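You operate a simulated robot arm through the tools that you are given. There is no shell and no other tool.

Carry out the task below with a simulated robot arm. There is one attempt and no reset: what you move stays moved.

Task
Uncap, filter and pour the beige wrapped mould; tip the rest into the orange tray.
Fine: cap onto brick 2; the cream filter goes in the pour cup before the pour; use the yellow ladle and put it back; spill nothing; the other moulds and the black tray stay empty; the mould and the other filter stay. Set down upright: yellow ladle.

It is judged by the outcome, as a careful person would: the job done as asked, and still so three seconds after it is handed in. It fails if anything else is knocked over, pushed out of place, dropped, spilled or broken. A push-on lid holds only when it is set on centred and level and pressed home; a screw cap is set on level and turned clockwise until tight.

Robot
A 7-joint arm with a two-finger parallel gripper, fixed in place. Base frame: the origin is at the foot of the arm, x ahead of it, y to its left, z up. Lengths are in m, angles in degrees, forces in N, time in s.
Its first joint turns from -166.0 to 166.0 degrees. Payload 4.4 kg.
The TCP is the grasp point between the finger pads, 0.023 m short of the fingertips. In the tool frame z runs along the fingers and y along their closing line. The gripper opens to 0.094 m. The fingers are 0.038 m wide and 0.01 m thick; the gripper's body (0.054 by 0.096 m) begins 0.039 m behind the TCP.
Orientation is that of the tool frame in the base frame, as a unit quaternion [w, x, y, z]. With the fingers straight down and closing along the base's y, the tool's x points along the base's -x, its y along +y and its z along -z.

Tools
- The arm moves only by the tool servo_tool. Its argument "motion" is a list of rows, each a list of 6 numbers: the shift along the tool's x, y, z in m, then the turn, a rotation vector about the tool's x, y, z in degrees. In form: [[tx, ty, tz, wx, wy, wz], ...]. A call has 1 to 20 rows; each row is the pose to reach, as a shift and turn from the pose commanded when the call began, along the tool's axes at that moment. "jaw" is the closure, from 0 (fully open) to 1 (shut), set as the call begins (left out, the last holds). Rows are played at 5 a second. More than 0.05 m and 8.6 degrees between two rows, or a gripper value outside its range, and nothing of the call is played. A pose out of reach is approached as far as the arm can. The call stops where the force on the tool passes 40 N (or 10 N more than at its start, if that is more) or the arm is blocked; 0.2 s more then pass. Each finger travels about 0.072 m/s and halts on what it meets, pressing with about 28 N; the grip force reading is that of the motor and also rises with nothing between the fingers. The clock runs only during rows and for 0.2 s after the last one: add rows that repeat a pose to give the fingers time. The reply holds the time, the measured pose of the TCP, the force on the tool along the base axes, the opening and the grip force, in the units named above and with some noise, with the torque about the TCP (base axes, N m) and any sound that the robot's microphone picked up, and new pictures: "pictures" is both (left out), scene, wrist or none.
- Cameras (640 x 400 px; columns grow to the right, rows downward): "scene" is fixed at [0.049, -0.5007, 1.3047]; the picture's right is [0.85, -0.53, 0.00], its down [-0.17, -0.27, -0.95] and it looks along [0.50, 0.80, -0.32] (base axes); focal length 314 px, centre (320, 200). "wrist" rides on the gripper at [0.086, 0.016, -0.074] in the tool frame; the picture's right is [-0.18, 0.98, 0.00], its down [-0.58, -0.11, -0.81] and it looks along [-0.79, -0.15, 0.59] (tool axes); focal length 243 px, centre (320, 200). There is no depth. A picture from a camera that has moved, and an enlarged one, comes with that camera's place and axes in the base frame and with its lens.
- close_up(camera, box): a new picture of the part [left, top, right, bottom] of that camera's present view, enlarged. The clock stands still meanwhile.
- hand_in(): hands the job in; it is judged then, once.

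Places have to be worked out from the pictures, the camera data and where the tool is seen. Open the gripper and draw the arm clear of the work before you hand the job in, unless the task says otherwise.

The tools are called after "Call:" as name(argument=value, ...) on one line, values as JSON. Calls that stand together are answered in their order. servo_tool: Moves the arm, as the interface text tells. Its arguments: {"type":"object","properties":{"motion":{"type":"array"},"jaw":{"type":"number"},"pictures":{"type":"string","enum":["both","scene","wrist","none"]}},"required":["motion"]} The other tools are called the same way: close_up (camera, box) takes an enlarged picture of a part of a camera's view; hand_in () hands the job in.

At the start:

```text
time: 0.0
eef_pos: [0.5599, 0.4563, 1.1008]
orientation: [0.0, 0.0, 1.0, 0.0]
contact_force: [-0.5, 0.3, -0.6]
ft_torque: [0.0, -0.02, 0.01]
gripper_width: 0.0941
grip_force: 0.0
```

scene: 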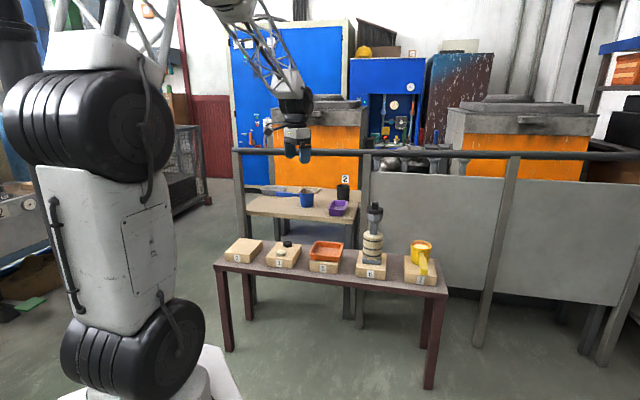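
wrist: 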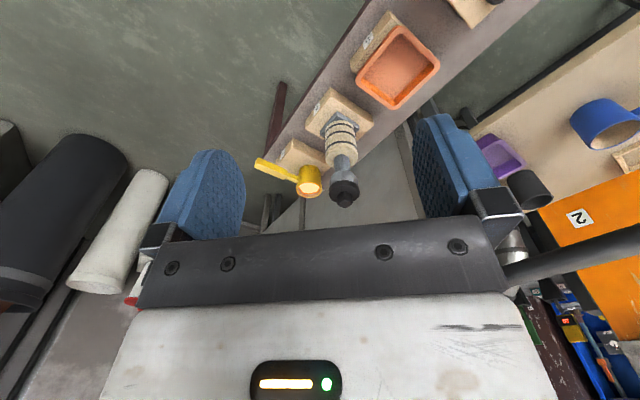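

I'll start by looking closely at the work area from both cameras before moving anything.

Call:
close_up(camera="scene", box=[210, 170, 450, 320])

Call:
close_up(camera="scene", box=[340, 190, 450, 290])

Call:
close_up(camera="scene", box=[220, 225, 350, 285])

Call:
close_up(camera="scene", box=[240, 160, 380, 240])

Call:
close_up(camera="wrist", box=[240, 0, 480, 220])

Call:
close_up(camera="wrist", box=[440, 0, 640, 240])

```text
2.67 times, centred on (330, 245) of scene
camera zoom: at [0.049, -0.5007, 1.3047], right [0.85, -0.53, 0.0], down [-0.17, -0.27, -0.95], along [0.5, 0.8, -0.32], focal length 837 px, centre (293, 80)
```

zoom: 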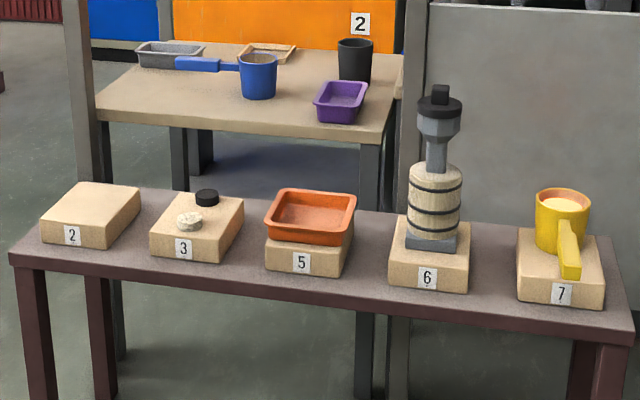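

```text
4.00 times, centred on (395, 240) of scene
camera zoom: at [0.049, -0.5007, 1.3047], right [0.85, -0.53, 0.0], down [-0.17, -0.27, -0.95], along [0.5, 0.8, -0.32], focal length 1255 px, centre (20, 40)
```

zoom: 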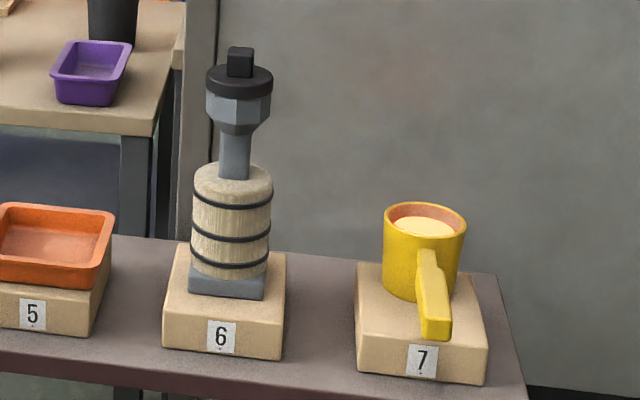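

```text
4.92 times, centred on (285, 255) of scene
camera zoom: at [0.049, -0.5007, 1.3047], right [0.85, -0.53, 0.0], down [-0.17, -0.27, -0.95], along [0.5, 0.8, -0.32], focal length 1545 px, centre (492, -71)
```

zoom: 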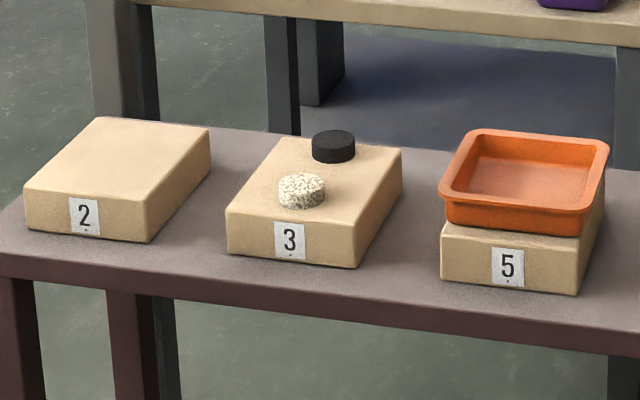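

```text
4.57 times, centred on (310, 200) of scene
camera zoom: at [0.049, -0.5007, 1.3047], right [0.85, -0.53, 0.0], down [-0.17, -0.27, -0.95], along [0.5, 0.8, -0.32], focal length 1435 px, centre (366, 200)
```

zoom: 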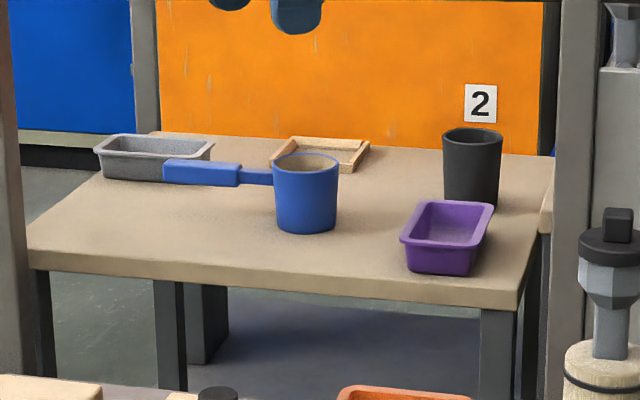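

```text
1.82 times, centred on (360, 110) of wrist
camera zoom: at [0.4745, 0.4717, 1.1759], right [0.18, 0.98, 0.0], down [0.58, -0.11, 0.81], along [0.79, -0.15, -0.59], focal length 441 px, centre (247, 364)
```

zoom: 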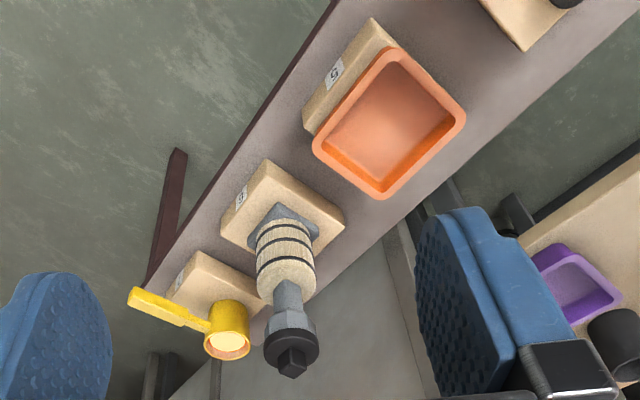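

```text
1.67 times, centred on (540, 120) of wrist
camera zoom: at [0.4745, 0.4717, 1.1759], right [0.18, 0.98, 0.0], down [0.58, -0.11, 0.81], along [0.79, -0.15, -0.59], focal length 404 px, centre (-47, 333)
```

zoom: 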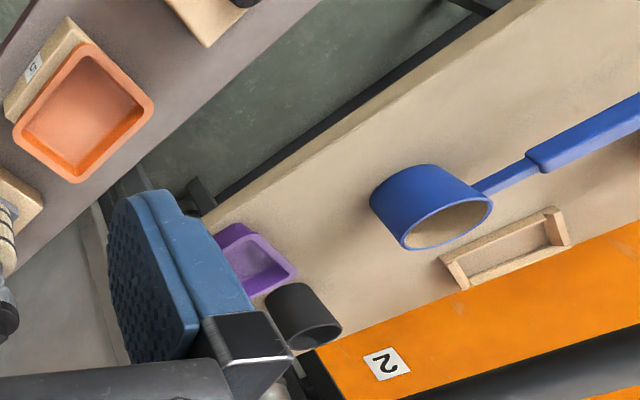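

The mould with its capped pour cup stands on brick 6, the ladle on brick 7, filters on brick 3, and brick 2 is empty. I estimate the cap knob near (0.92, 0.44, 0.86) and the ladle cup near (1.09, 0.32, 0.66). I'll swing the wrist camera to a second viewpoint to triangulate everything better.

Call:
servo_tool(motion=[[0.018, -0.018, -0.008, 0, 0, -6.7], [0.037, -0.035, -0.017, 0, 0, -13.3], [0.055, -0.053, -0.025, 0, 0, -20], [0.073, -0.071, -0.033, 0, 0, -26.7], [0.092, -0.088, -0.042, 0, 0, -33.3], [0.11, -0.106, -0.05, 0, 0, -40], [0.11, -0.106, -0.05, 0, 0, -40]])

```text
time: 1.6
eef_pos: [0.4494, 0.3507, 1.1512]
orientation: [0.0, -0.343, 0.939, -0.001]
contact_force: [0.3, 0.7, 0.0]
ft_torque: [0.04, 0.02, 0.0]
gripper_width: 0.0937
grip_force: 0.0
camera wrist: at [0.3743, 0.3061, 1.2258], right [-0.49, 0.87, 0.0], down [0.52, 0.29, 0.81], along [0.7, 0.4, -0.59], focal length 243 px, centre (320, 200)
```

scene: 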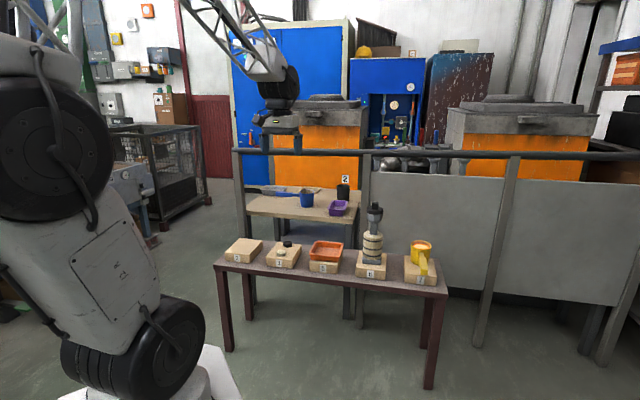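
wrist: 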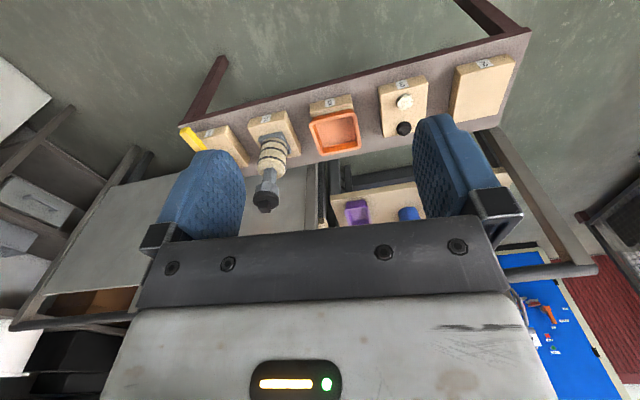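

The new view shows the whole table. I'll take enlarged pictures of it for measurement.

Call:
close_up(camera="wrist", box=[170, 60, 370, 220])

Call:
close_up(camera="wrist", box=[300, 20, 540, 160])

```text
2.50 times, centred on (270, 140) of wrist
camera zoom: at [0.3743, 0.3061, 1.2258], right [-0.49, 0.87, 0.0], down [0.52, 0.29, 0.81], along [0.7, 0.4, -0.59], focal length 606 px, centre (445, 350)
```

zoom: 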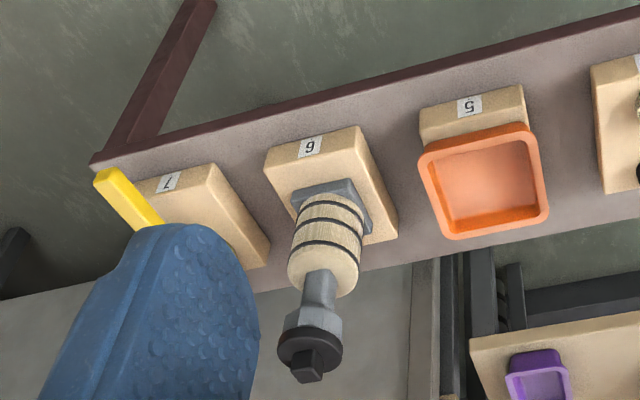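

```text
2.67 times, centred on (420, 90) of wrist
camera zoom: at [0.3743, 0.3061, 1.2258], right [-0.49, 0.87, 0.0], down [0.52, 0.29, 0.81], along [0.7, 0.4, -0.59], focal length 647 px, centre (53, 493)
```

zoom: 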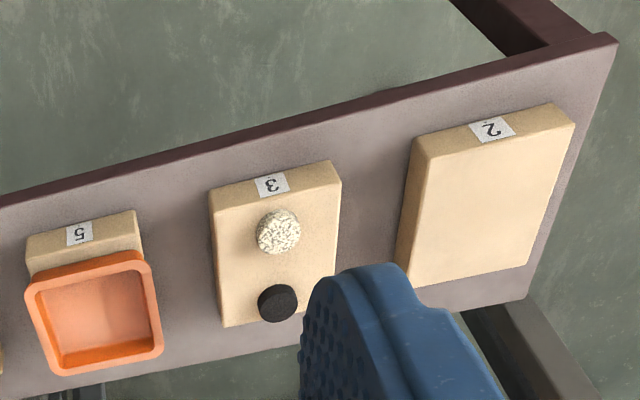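

The rail behind the table sits near z≈1.05, about 0.17 m beyond the line of bricks. I'll move in to a closer view of the capped mould, staying above and short of it, and check reach along the way.

Call:
servo_tool(motion=[[-0.0299, -0.0249, 0.019, 0, 0, -0.95], [-0.0598, -0.0497, 0.038, 0, 0, -1.9], [-0.0897, -0.0746, 0.057, 0, 0, -2.85], [-0.1196, -0.0994, 0.076, 0, 0, -3.8], [-0.1495, -0.1243, 0.095, 0, 0, -4.75], [-0.1794, -0.1492, 0.114, 0, 0, -5.7], [-0.2093, -0.174, 0.133, 0, 0, -6.65], [-0.2392, -0.1989, 0.152, 0, 0, -7.6], [-0.2691, -0.2237, 0.171, 0, 0, -8.55], [-0.299, -0.2486, 0.19, 0, 0, -9.5], [-0.299, -0.2486, 0.19, 0, 0, -9.5]])

```text
time: 4.0
eef_pos: [0.8393, 0.3518, 0.9603]
orientation: [0.0, -0.419, 0.908, -0.001]
contact_force: [0.0, 0.0, -0.8]
ft_torque: [-0.04, 0.0, -0.03]
gripper_width: 0.094
grip_force: 0.2
camera wrist: at [0.7721, 0.2943, 1.0365], right [-0.63, 0.78, 0.0], down [0.46, 0.37, 0.81], along [0.63, 0.51, -0.59], focal length 243 px, centre (320, 200)
```

scene: 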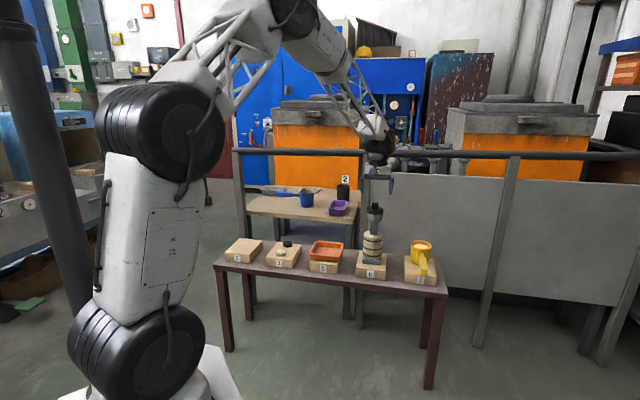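
wrist: 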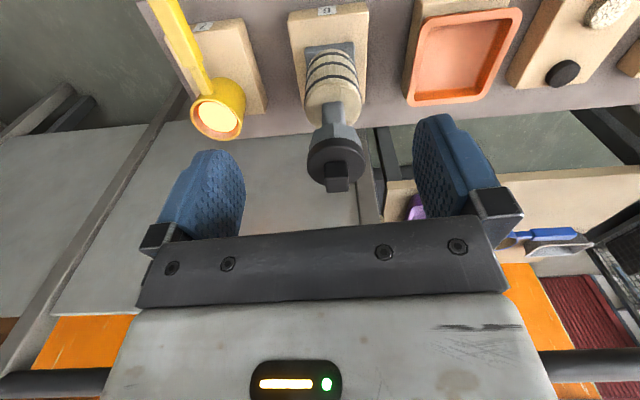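

Call:
close_up(camera="wrist", box=[240, 0, 440, 220])

Call:
close_up(camera="wrist", box=[130, 0, 280, 150])

Call:
close_up(camera="wrist", box=[390, 0, 640, 130])

```text
1.82 times, centred on (340, 110) of wrist
camera zoom: at [0.7721, 0.2943, 1.0365], right [-0.63, 0.78, 0.0], down [0.46, 0.37, 0.81], along [0.63, 0.51, -0.59], focal length 441 px, centre (284, 364)
```

zoom: 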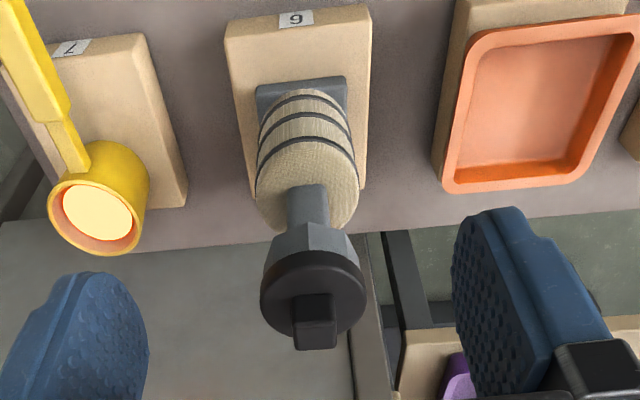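

```text
2.67 times, centred on (205, 75) of wrist
camera zoom: at [0.7721, 0.2943, 1.0365], right [-0.63, 0.78, 0.0], down [0.46, 0.37, 0.81], along [0.63, 0.51, -0.59], focal length 647 px, centre (627, 533)
```

zoom: 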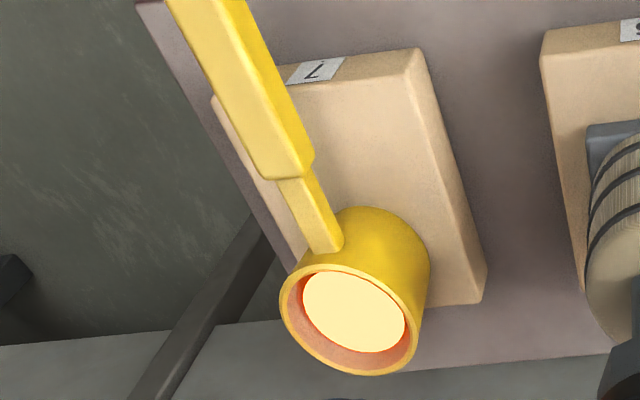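

```text
2.56 times, centred on (515, 65) of wrist
camera zoom: at [0.7721, 0.2943, 1.0365], right [-0.63, 0.78, 0.0], down [0.46, 0.37, 0.81], along [0.63, 0.51, -0.59], focal length 621 px, centre (-179, 546)
```

zoom: 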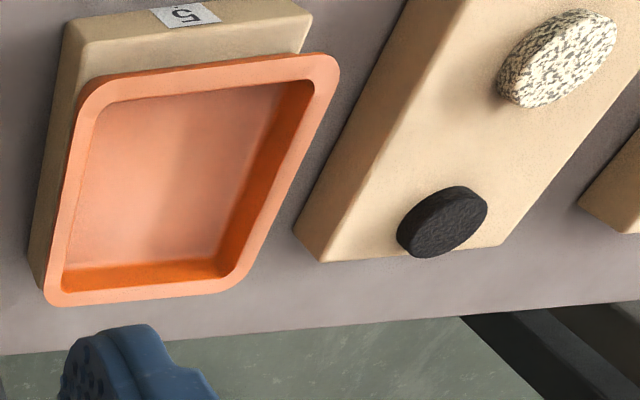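

The knob is at roughly (0.915, 0.44) with its top near z≈0.866, at a radius of about 1.015 m. I'll test whether the arm reaches above it with the tool straight down, staying 7 cm clear of the knob.

Call:
servo_tool(motion=[[-0.03, 0, 0, 0, 0, 0], [-0.06, 0, 0, 0, 0, 0], [-0.09, 0, 0, 0, 0, 0], [-0.116, 0, 0, 0, 0, 0], [-0.116, 0, 0, 0, 0, 0], [-0.116, 0, 0, 0, 0, 0]])

```text
time: 5.4
eef_pos: [0.9147, 0.4407, 0.9613]
orientation: [-0.001, -0.419, 0.908, 0.0]
contact_force: [0.5, -0.3, -0.4]
ft_torque: [-0.01, 0.0, -0.02]
gripper_width: 0.0937
grip_force: 0.0
camera wrist: at [0.8479, 0.3846, 1.0361], right [-0.63, 0.78, 0.0], down [0.46, 0.37, 0.81], along [0.63, 0.51, -0.59], focal length 243 px, centre (320, 200)
```

scene: 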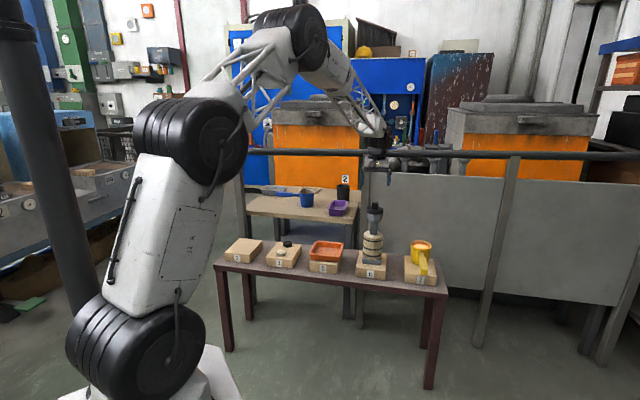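
wrist: 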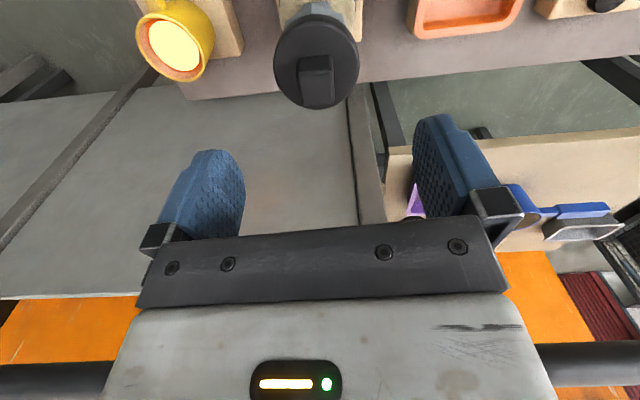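

The arm reaches there fine. I'll zoom in on the cap to fix the knob's position and orientation.

Call:
close_up(camera="wrist", box=[240, 0, 400, 130])

Call:
close_up(camera="scene", box=[340, 140, 420, 230])

```text
3.08 times, centred on (320, 65) of wrist
camera zoom: at [0.8479, 0.3846, 1.0361], right [-0.63, 0.78, 0.0], down [0.46, 0.37, 0.81], along [0.63, 0.51, -0.59], focal length 746 px, centre (320, 615)
```

zoom: 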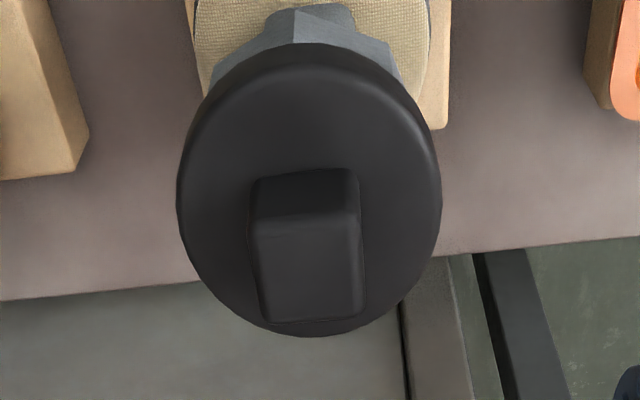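

```text
4.44 times, centred on (380, 185) of scene
camera zoom: at [0.049, -0.5007, 1.3047], right [0.85, -0.53, 0.0], down [-0.17, -0.27, -0.95], along [0.5, 0.8, -0.32], focal length 1395 px, centre (53, 267)
```

zoom: 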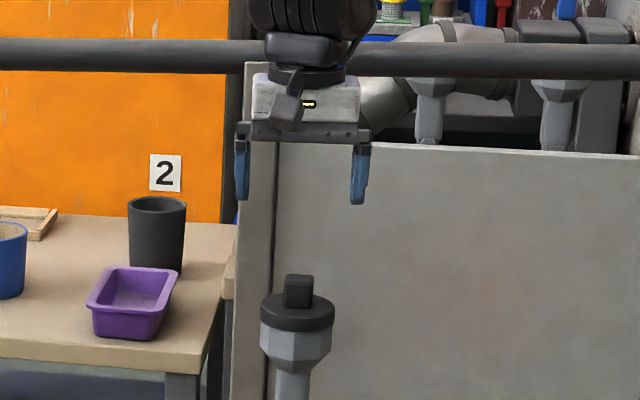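

Measured from this view, the knob is a ~25 mm cube centred near (0.922, 0.441), turned about 44°. I'll align to it and come down to z≈0.90, with the open fingers passing outside the cap.

Call:
servo_tool(motion=[[-0.0024, -0.0026, 0.015, 0, 0, 2.7], [-0.0048, -0.0052, 0.03, 0, 0, 5.5], [-0.0048, -0.0052, 0.046, 0, 0, 5.5], [-0.0048, -0.0052, 0.061, 0, 0, 5.5], [-0.0048, -0.0052, 0.061, 0, 0, 5.5]])

Call:
close_up(camera="wrist", box=[200, 30, 440, 220])

Call:
close_up(camera="scene", box=[345, 150, 405, 225])

```text
time: 6.6
eef_pos: [0.922, 0.4403, 0.9006]
orientation: [0.0, -0.375, 0.927, 0.0]
contact_force: [0.2, 0.9, -0.9]
ft_torque: [-0.02, -0.01, -0.01]
gripper_width: 0.094
grip_force: 0.1
camera wrist: at [0.8498, 0.3913, 0.9751], right [-0.55, 0.83, 0.0], down [0.49, 0.33, 0.81], along [0.67, 0.44, -0.59], focal length 243 px, centre (320, 200)
```

scene: 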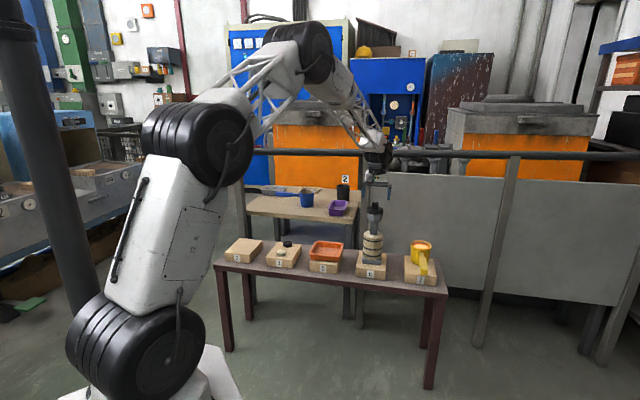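
wrist: 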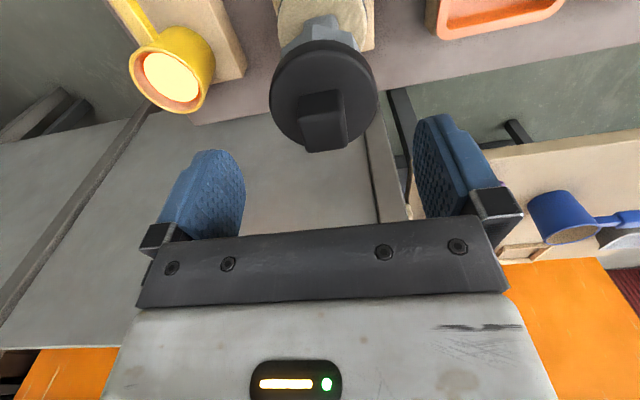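

```text
2.11 times, centred on (320, 125) of wrist
camera zoom: at [0.8498, 0.3913, 0.9751], right [-0.55, 0.83, 0.0], down [0.49, 0.33, 0.81], along [0.67, 0.44, -0.59], focal length 511 px, centre (320, 358)
```

zoom: 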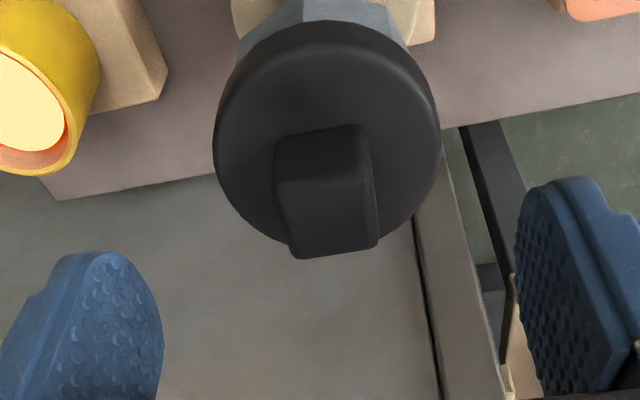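

```text
5.33 times, centred on (375, 188) of scene
camera zoom: at [0.049, -0.5007, 1.3047], right [0.85, -0.53, 0.0], down [-0.17, -0.27, -0.95], along [0.5, 0.8, -0.32], focal length 1674 px, centre (27, 267)
```

zoom: 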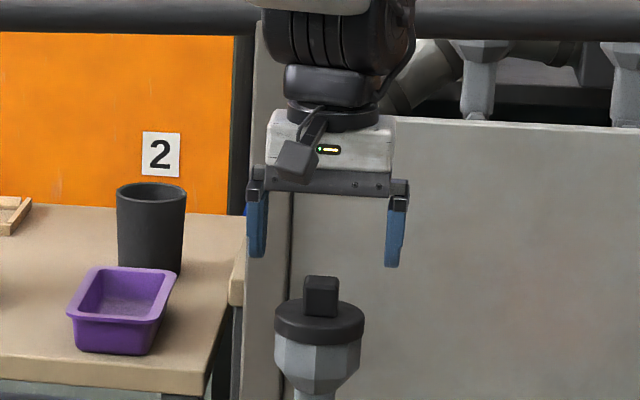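

Refined knob centre is (0.9218, 0.4419) with its top near z≈0.864 and the cap face near 0.843. I'll shift 2 mm along the closing line and descend so the fingertips stop a few mm above the cap face.

Call:
servo_tool(motion=[[0, 0.002, 0.01, 0, 0, 0], [0, 0.002, 0.02, 0, 0, 0], [0, 0.002, 0.03, 0, 0, 0], [0, 0.002, 0.03, 0, 0, 0]], jaw=0)

Call:
close_up(camera="wrist", box=[180, 60, 480, 240])

Call:
close_up(camera="scene", box=[345, 150, 405, 225])

```text
time: 7.6
eef_pos: [0.9197, 0.4414, 0.8695]
orientation: [0.0, -0.375, 0.927, 0.001]
contact_force: [0.3, 0.6, -0.2]
ft_torque: [-0.01, 0.01, 0.01]
gripper_width: 0.0942
grip_force: 0.0
camera wrist: at [0.8473, 0.3924, 0.9448], right [-0.55, 0.83, 0.0], down [0.49, 0.33, 0.81], along [0.67, 0.44, -0.59], focal length 243 px, centre (320, 200)
```

scene: 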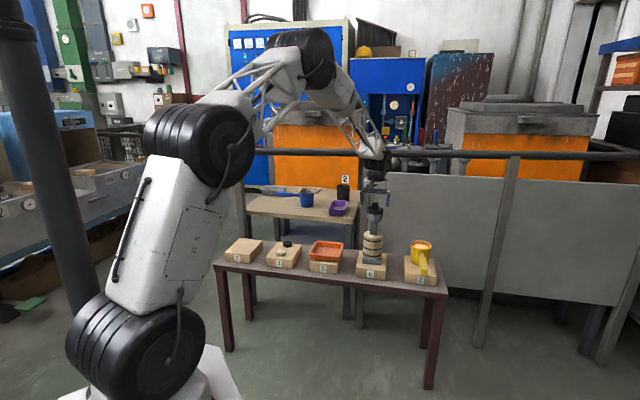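
wrist: 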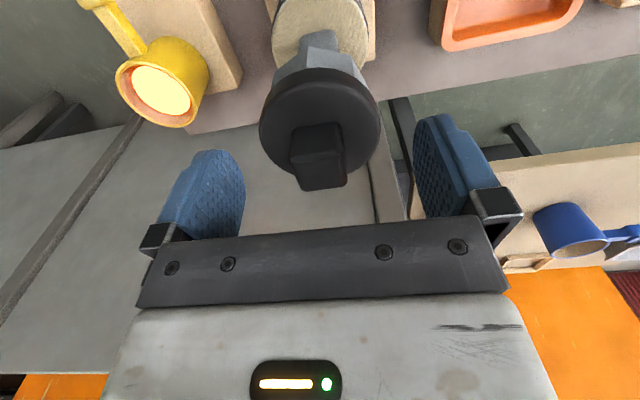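

```text
2.13 times, centred on (330, 150) of wrist
camera zoom: at [0.8473, 0.3924, 0.9448], right [-0.55, 0.83, 0.0], down [0.49, 0.33, 0.81], along [0.67, 0.44, -0.59], focal length 518 px, centre (299, 307)
```

zoom: 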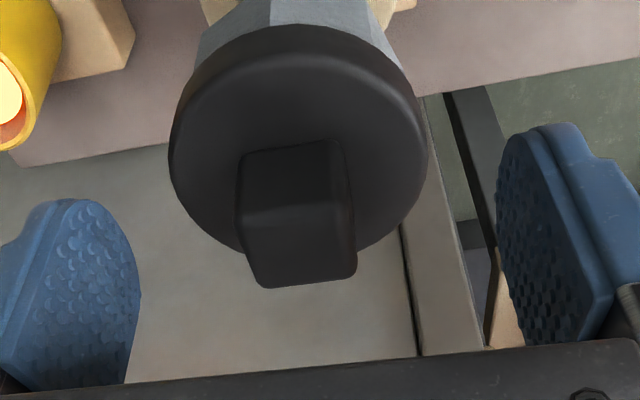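

```text
5.33 times, centred on (375, 188) of scene
camera zoom: at [0.049, -0.5007, 1.3047], right [0.85, -0.53, 0.0], down [-0.17, -0.27, -0.95], along [0.5, 0.8, -0.32], focal length 1674 px, centre (27, 267)
```

zoom: 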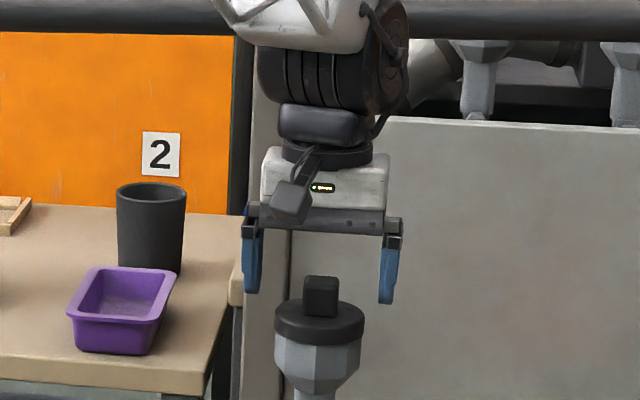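

Centred on the knob, with fingertips about 14 mm below its top. I'll drop 4 mm more and close on the knob.

Call:
servo_tool(motion=[[-0.001, 0, 0.004, 0, 0, 0], [-0.001, 0, 0.004, 0, 0, 0]], jaw=0, pictures="none")

Call:
servo_tool(motion=[[0, 0, 0, 0, 0, 0], [0, 0, 0, 0, 0, 0], [0, 0, 0, 0, 0, 0], [0, 0, 0, 0, 0, 0], [0, 0, 0, 0, 0, 0]], jaw=1)

```text
time: 8.2
eef_pos: [0.9209, 0.4424, 0.8647]
orientation: [0.0, -0.375, 0.927, 0.0]
contact_force: [0.7, -0.4, 0.0]
ft_torque: [-0.02, -0.03, 0.01]
gripper_width: 0.0939
grip_force: 0.1
```

```text
time: 9.4
eef_pos: [0.9212, 0.4416, 0.8652]
orientation: [0.0, -0.374, 0.928, 0.0]
contact_force: [0.0, -1.0, 0.0]
ft_torque: [-0.01, -0.01, -0.03]
gripper_width: 0.0272
grip_force: 28.0
camera wrist: at [0.8482, 0.3932, 0.9405], right [-0.55, 0.83, 0.0], down [0.49, 0.33, 0.81], along [0.67, 0.44, -0.59], focal length 243 px, centre (320, 200)
```

scene: 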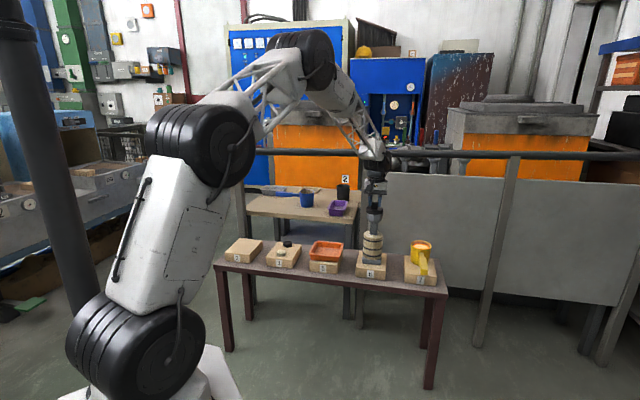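
wrist: 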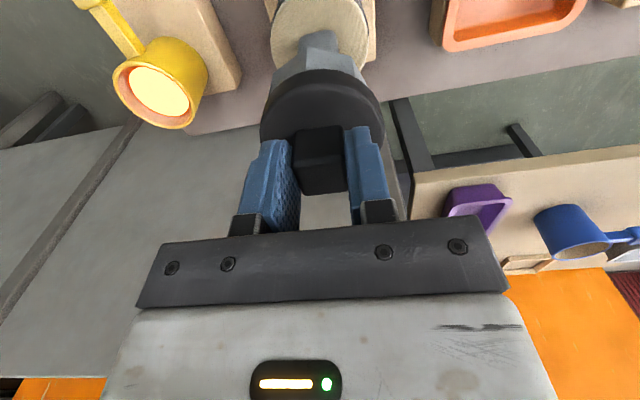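

The knob is gripped at 27 mm. I'll lift only 4 mm and read the force to learn whether the cap is loose, pushed on, or screwed.

Call:
servo_tool(motion=[[0, 0, -0.002, 0, 0, 0], [0, 0, -0.004, 0, 0, 0], [0, 0, -0.004, 0, 0, 0]])

Call:
close_up(camera="scene", box=[345, 175, 405, 285])

Call:
close_up(camera="wrist", box=[240, 0, 420, 200])

```text
time: 10.2
eef_pos: [0.9214, 0.442, 0.8692]
orientation: [0.0, -0.375, 0.927, 0.0]
contact_force: [-0.1, -0.6, -1.0]
ft_torque: [0.03, -0.02, 0.0]
gripper_width: 0.0268
grip_force: 27.8
camera wrist: at [0.8488, 0.3934, 0.9441], right [-0.55, 0.83, 0.0], down [0.49, 0.33, 0.81], along [0.67, 0.44, -0.59], focal length 243 px, centre (320, 200)
```

scene: 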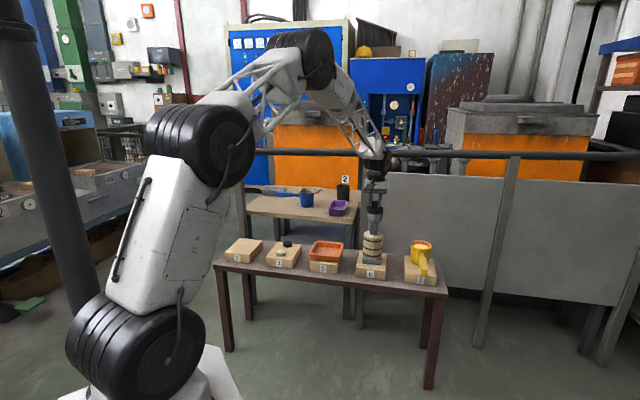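
wrist: 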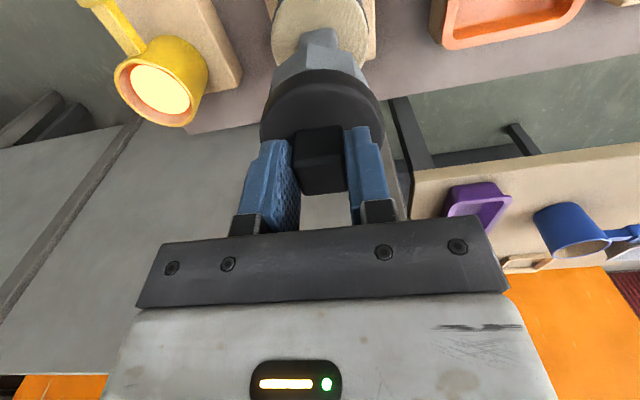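

```text
3.64 times, centred on (375, 230) of scene
camera zoom: at [0.049, -0.5007, 1.3047], right [0.85, -0.53, 0.0], down [-0.17, -0.27, -0.95], along [0.5, 0.8, -0.32], focal length 1141 px, centre (120, 91)
```

zoom: 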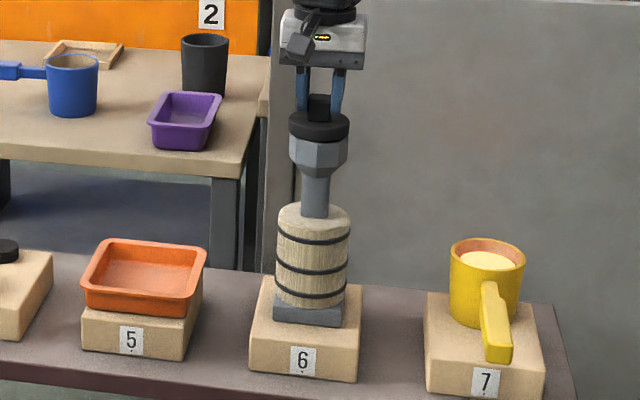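

```text
2.00 times, centred on (330, 100) of wrist
camera zoom: at [0.8488, 0.3934, 0.9441], right [-0.55, 0.83, 0.0], down [0.49, 0.33, 0.81], along [0.67, 0.44, -0.59], focal length 485 px, centre (300, 400)
```

zoom: 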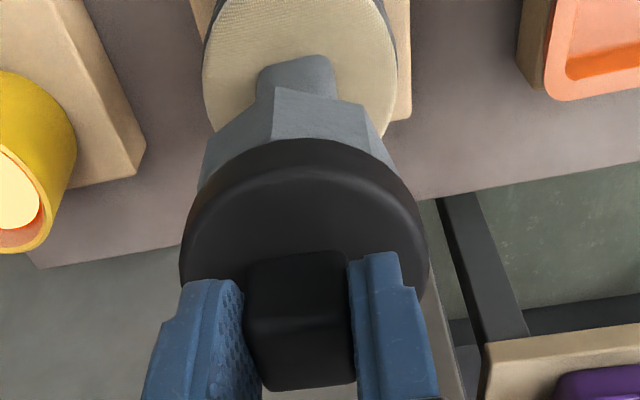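

The force rose by only about 1 N (the cap's weight), so the cap seems loose. I'll lift 3 cm more and check that the mould stays.

Call:
servo_tool(motion=[[0, 0, -0.01, 0, 0, 0], [0, 0, -0.02, 0, 0, 0], [0, 0, -0.03, 0, 0, 0], [0, 0, -0.04, 0, 0, 0], [0, 0, -0.04, 0, 0, 0]])

Call:
close_up(camera="scene", box=[345, 175, 405, 285])

Call:
close_up(camera="wrist", box=[200, 0, 440, 220])

```text
time: 11.4
eef_pos: [0.9218, 0.4443, 0.9117]
orientation: [0.0, -0.375, 0.927, 0.0]
contact_force: [-0.2, 0.3, -0.2]
ft_torque: [-0.02, -0.02, -0.02]
gripper_width: 0.0268
grip_force: 29.0
camera wrist: at [0.8488, 0.3939, 0.9854], right [-0.55, 0.83, 0.0], down [0.49, 0.33, 0.81], along [0.67, 0.44, -0.59], focal length 243 px, centre (320, 200)
```

scene: 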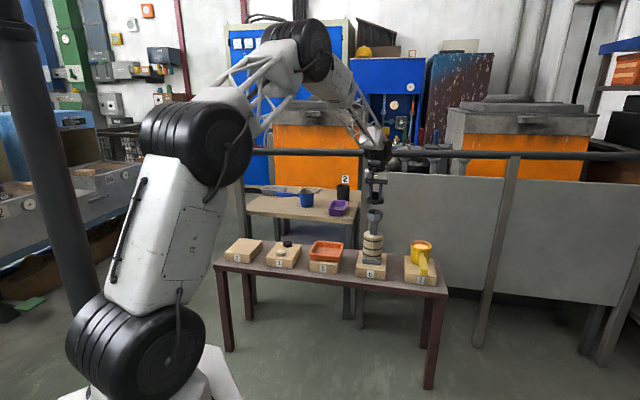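
wrist: 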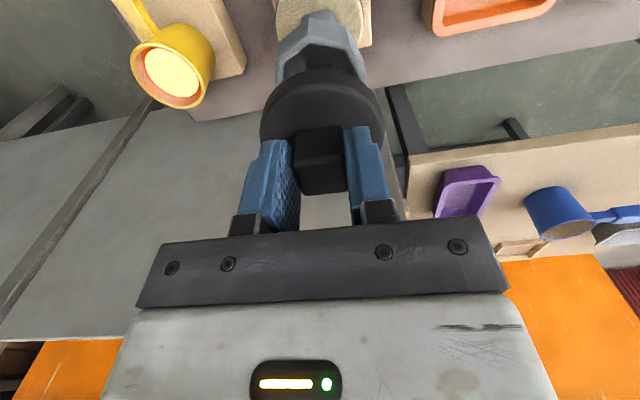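

```text
3.64 times, centred on (375, 230) of scene
camera zoom: at [0.049, -0.5007, 1.3047], right [0.85, -0.53, 0.0], down [-0.17, -0.27, -0.95], along [0.5, 0.8, -0.32], focal length 1141 px, centre (120, 91)
```

zoom: 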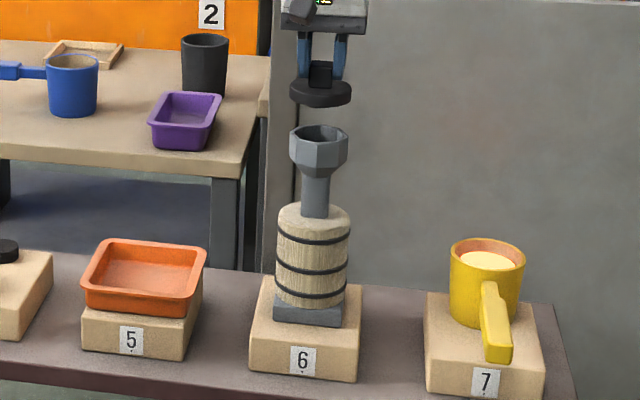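

```text
1.82 times, centred on (320, 110) of wrist
camera zoom: at [0.8488, 0.3939, 0.9854], right [-0.55, 0.83, 0.0], down [0.49, 0.33, 0.81], along [0.67, 0.44, -0.59], focal length 441 px, centre (320, 364)
```

zoom: 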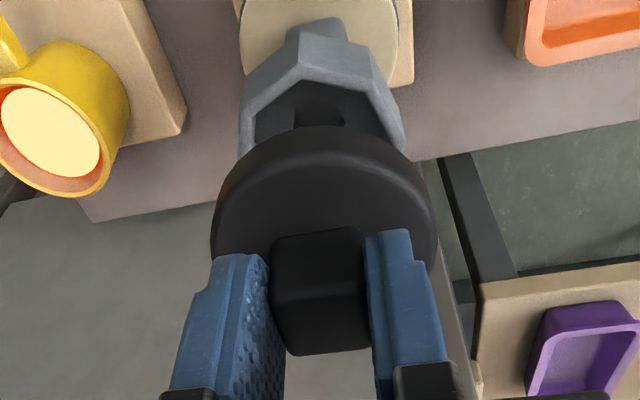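

The cap is free and the mould hasn't moved; the hexagonal pour cup is now open. Brick tops are at z≈0.60 and brick 2's centre is near (0.476, 0.873). I'll carry the cap level and high over to just above brick 2.

Call:
servo_tool(motion=[[0, 0, -0.03, 0, 0, 0], [0.0027, 0.0441, -0.03, 0, 0, 0], [0.0054, 0.0883, -0.03, 0, 0, 0], [0.0081, 0.1324, -0.03, 0, 0, 0], [0.0108, 0.1765, -0.03, 0, 0, 0], [0.0135, 0.2206, -0.03, 0, 0, 0], [0.0162, 0.2648, -0.03, 0, 0, 0], [0.0189, 0.3089, -0.03, 0, 0, 0], [0.0217, 0.353, -0.03, 0, 0, 0], [0.0244, 0.3972, -0.03, 0, 0, 0], [0.0271, 0.4413, -0.03, 0, 0, 0], [0.0298, 0.4854, -0.03, 0, 0, 0], [0.0325, 0.5295, -0.03, 0, 0, 0], [0.0352, 0.5737, -0.03, 0, 0, 0], [0.0379, 0.6178, -0.03, 0, 0, 0], [0.0379, 0.6178, -0.03, 0, 0, 0]])

```text
time: 14.8
eef_pos: [0.4628, 0.8621, 0.9388]
orientation: [-0.001, -0.375, 0.927, 0.0]
contact_force: [0.7, -1.0, -0.6]
ft_torque: [-0.01, -0.02, -0.04]
gripper_width: 0.0266
grip_force: 28.1
camera wrist: at [0.3917, 0.8136, 1.014], right [-0.55, 0.83, 0.0], down [0.49, 0.33, 0.81], along [0.67, 0.44, -0.59], focal length 243 px, centre (320, 200)
```

scene: 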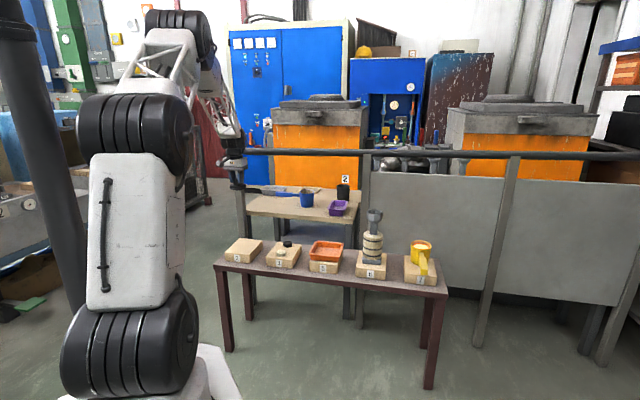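
wrist: 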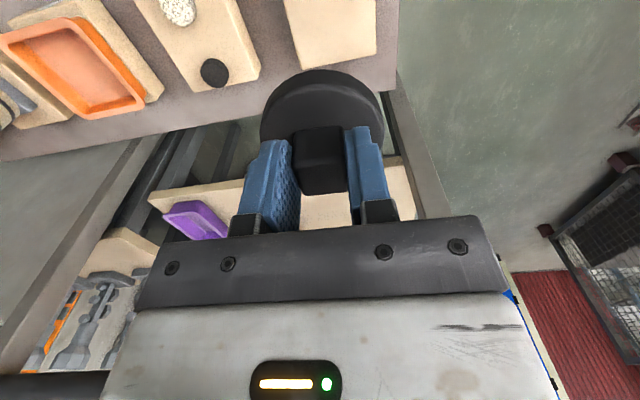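

The cap is above brick 2 with good clearance from the rail end. I'll descend to z≈0.69 and check the height visually.

Call:
servo_tool(motion=[[0, 0, 0.04, 0, 0, 0], [0, 0, 0.08, 0, 0, 0], [0, 0, 0.12, 0, 0, 0], [0, 0, 0.16, 0, 0, 0], [0, 0, 0.2, 0, 0, 0], [0, 0, 0.23, 0, 0, 0], [0, 0, 0.25, 0, 0, 0], [0, 0, 0.25, 0, 0, 0]])

Call:
close_up(camera="scene", box=[205, 200, 285, 280])

Call:
close_up(camera="wrist", box=[200, 0, 440, 220])

```text
time: 16.6
eef_pos: [0.4635, 0.8591, 0.6888]
orientation: [0.0, -0.374, 0.927, 0.0]
contact_force: [0.2, -1.0, -0.3]
ft_torque: [0.03, -0.02, -0.03]
gripper_width: 0.0268
grip_force: 28.2
camera wrist: at [0.3911, 0.8108, 0.7649], right [-0.55, 0.83, 0.0], down [0.49, 0.33, 0.81], along [0.67, 0.44, -0.59], focal length 243 px, centre (320, 200)
```

scene: 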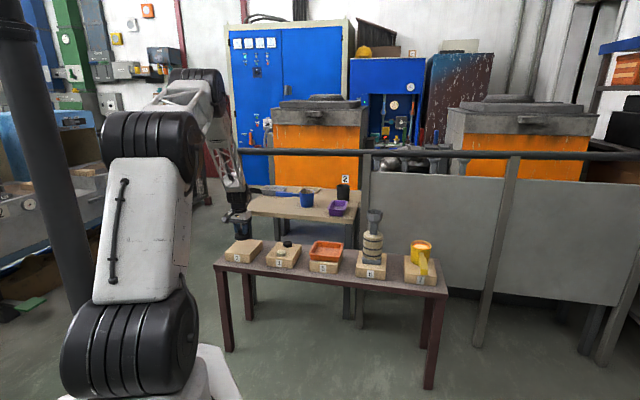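
wrist: 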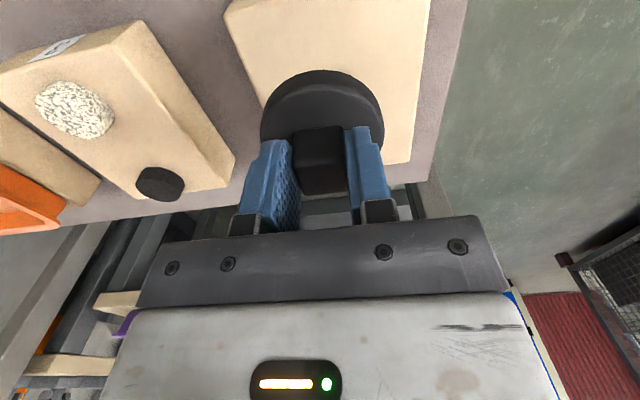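

```text
5.00 times, centred on (245, 240) of scene
camera zoom: at [0.049, -0.5007, 1.3047], right [0.85, -0.53, 0.0], down [-0.17, -0.27, -0.95], along [0.5, 0.8, -0.32], focal length 1569 px, centre (695, 0)
```

zoom: 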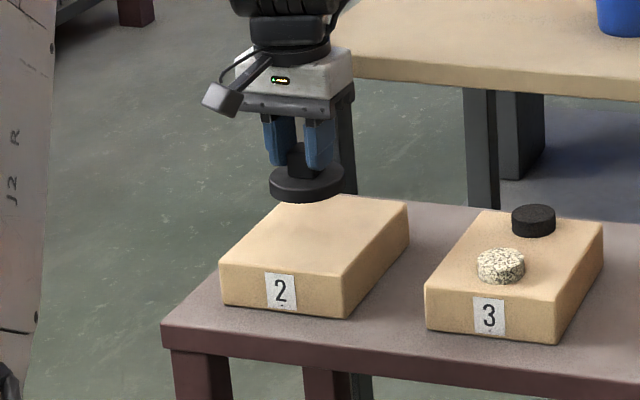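

```text
1.82 times, centred on (320, 110) of wrist
camera zoom: at [0.3911, 0.8108, 0.7649], right [-0.55, 0.83, 0.0], down [0.49, 0.33, 0.81], along [0.67, 0.44, -0.59], focal length 441 px, centre (320, 364)
```

zoom: 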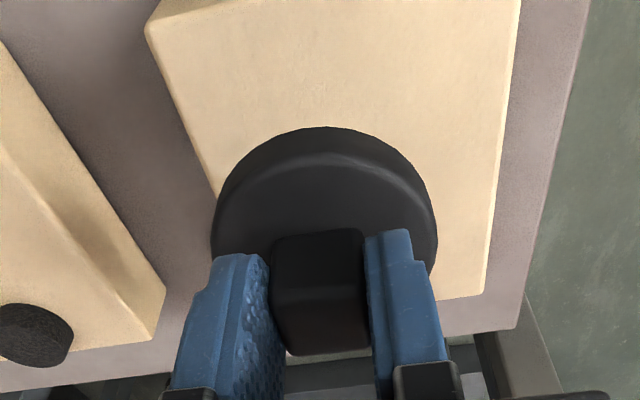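

Projecting down, the cap will land close to brick 2's centre, with contact expected at TCP z≈0.634. I'll descend 4.5 cm and then feel for contact gently.

Call:
servo_tool(motion=[[0, 0, 0.015, 0, 0, 0], [0, 0, 0.03, 0, 0, 0], [0, 0, 0.045, 0, 0, 0], [0, 0, 0.045, 0, 0, 0]])

Call:
close_up(camera="scene", box=[205, 200, 285, 280])

```text
time: 17.6
eef_pos: [0.4626, 0.8597, 0.6455]
orientation: [0.0, -0.374, 0.927, 0.0]
contact_force: [0.0, -0.4, -0.6]
ft_torque: [0.03, -0.02, 0.04]
gripper_width: 0.0268
grip_force: 28.3
camera wrist: at [0.3909, 0.8111, 0.7203], right [-0.55, 0.83, 0.0], down [0.49, 0.33, 0.81], along [0.67, 0.44, -0.59], focal length 243 px, centre (320, 200)
```

scene: 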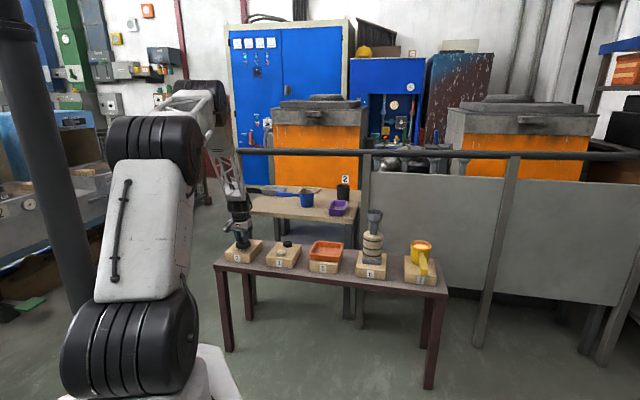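
wrist: 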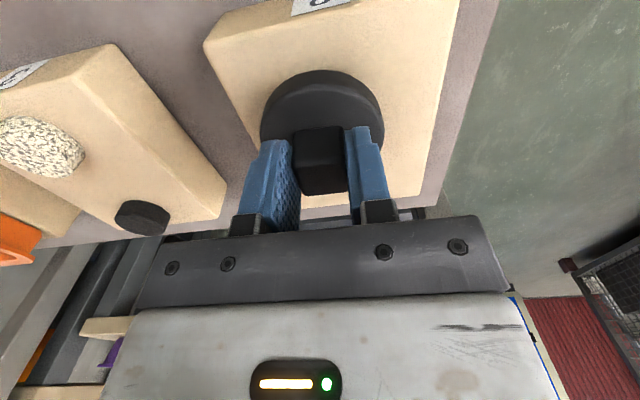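

```text
5.00 times, centred on (245, 240) of scene
camera zoom: at [0.049, -0.5007, 1.3047], right [0.85, -0.53, 0.0], down [-0.17, -0.27, -0.95], along [0.5, 0.8, -0.32], focal length 1569 px, centre (695, 0)
```

zoom: 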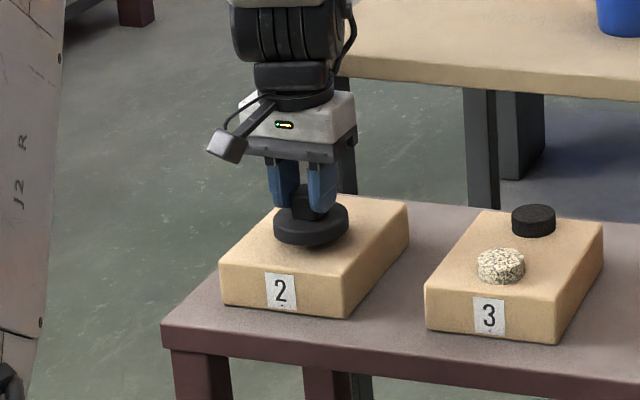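

About 12 mm remain. I'll go down in small steps, watching for contact.

Call:
servo_tool(motion=[[0, 0, 0.004, 0, 0, 0], [0, 0, 0.008, 0, 0, 0], [0, 0, 0.008, 0, 0, 0]], pictures="none")

Call:
servo_tool(motion=[[0, 0, 0.001, 0, 0, 0], [0, 0, 0.002, 0, 0, 0], [0, 0, 0.002, 0, 0, 0]], pictures="none")

Call:
servo_tool(motion=[[0, 0, 0.001, 0, 0, 0], [0, 0, 0.002, 0, 0, 0], [0, 0, 0.002, 0, 0, 0]])

Call:
close_up(camera="scene", box=[205, 200, 285, 280])

```text
time: 18.4
eef_pos: [0.464, 0.8596, 0.637]
orientation: [0.0, -0.374, 0.927, 0.0]
contact_force: [-0.3, 0.4, -0.9]
ft_torque: [0.01, 0.01, 0.01]
gripper_width: 0.027
grip_force: 27.7
```

```text
time: 19.2
eef_pos: [0.4644, 0.8614, 0.636]
orientation: [0.002, -0.375, 0.927, 0.0]
contact_force: [-5.0, -1.9, 17.7]
ft_torque: [-0.03, 0.15, 0.03]
gripper_width: 0.027
grip_force: 28.0
```

```text
time: 20.1
eef_pos: [0.4648, 0.8613, 0.6355]
orientation: [0.002, -0.374, 0.927, 0.0]
contact_force: [-0.1, 0.2, 5.2]
ft_torque: [0.06, -0.11, -0.01]
gripper_width: 0.0271
grip_force: 28.2
stopped in row 3: the force on the tool passed its limit at 42 N (the readings are from after the stop); the commanded pose is now the measured one
camera wrist: at [0.3931, 0.8122, 0.7099], right [-0.55, 0.83, 0.0], down [0.49, 0.32, 0.81], along [0.67, 0.45, -0.59], focal length 243 px, centre (320, 200)
```

scene: 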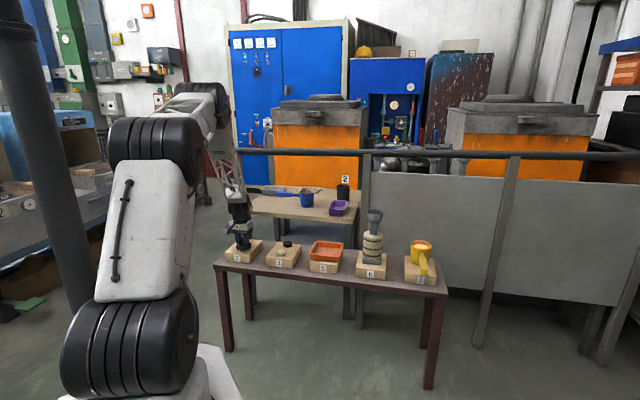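
wrist: 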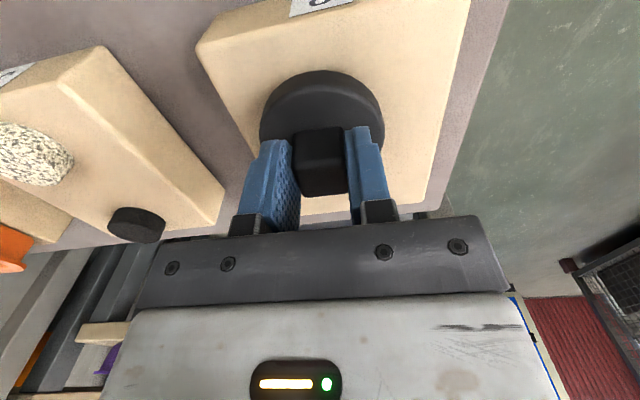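

```text
5.00 times, centred on (245, 240) of scene
camera zoom: at [0.049, -0.5007, 1.3047], right [0.85, -0.53, 0.0], down [-0.17, -0.27, -0.95], along [0.5, 0.8, -0.32], focal length 1569 px, centre (695, 0)
```

zoom: 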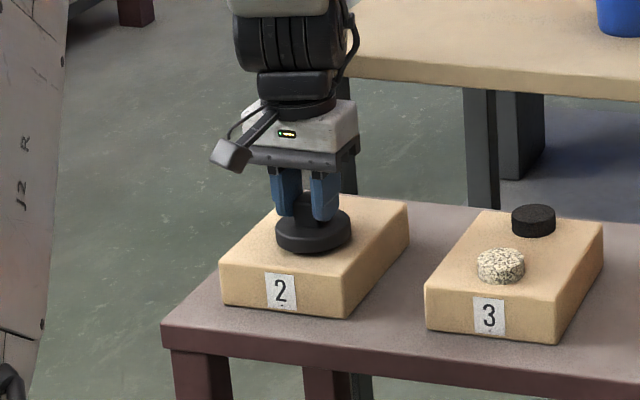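

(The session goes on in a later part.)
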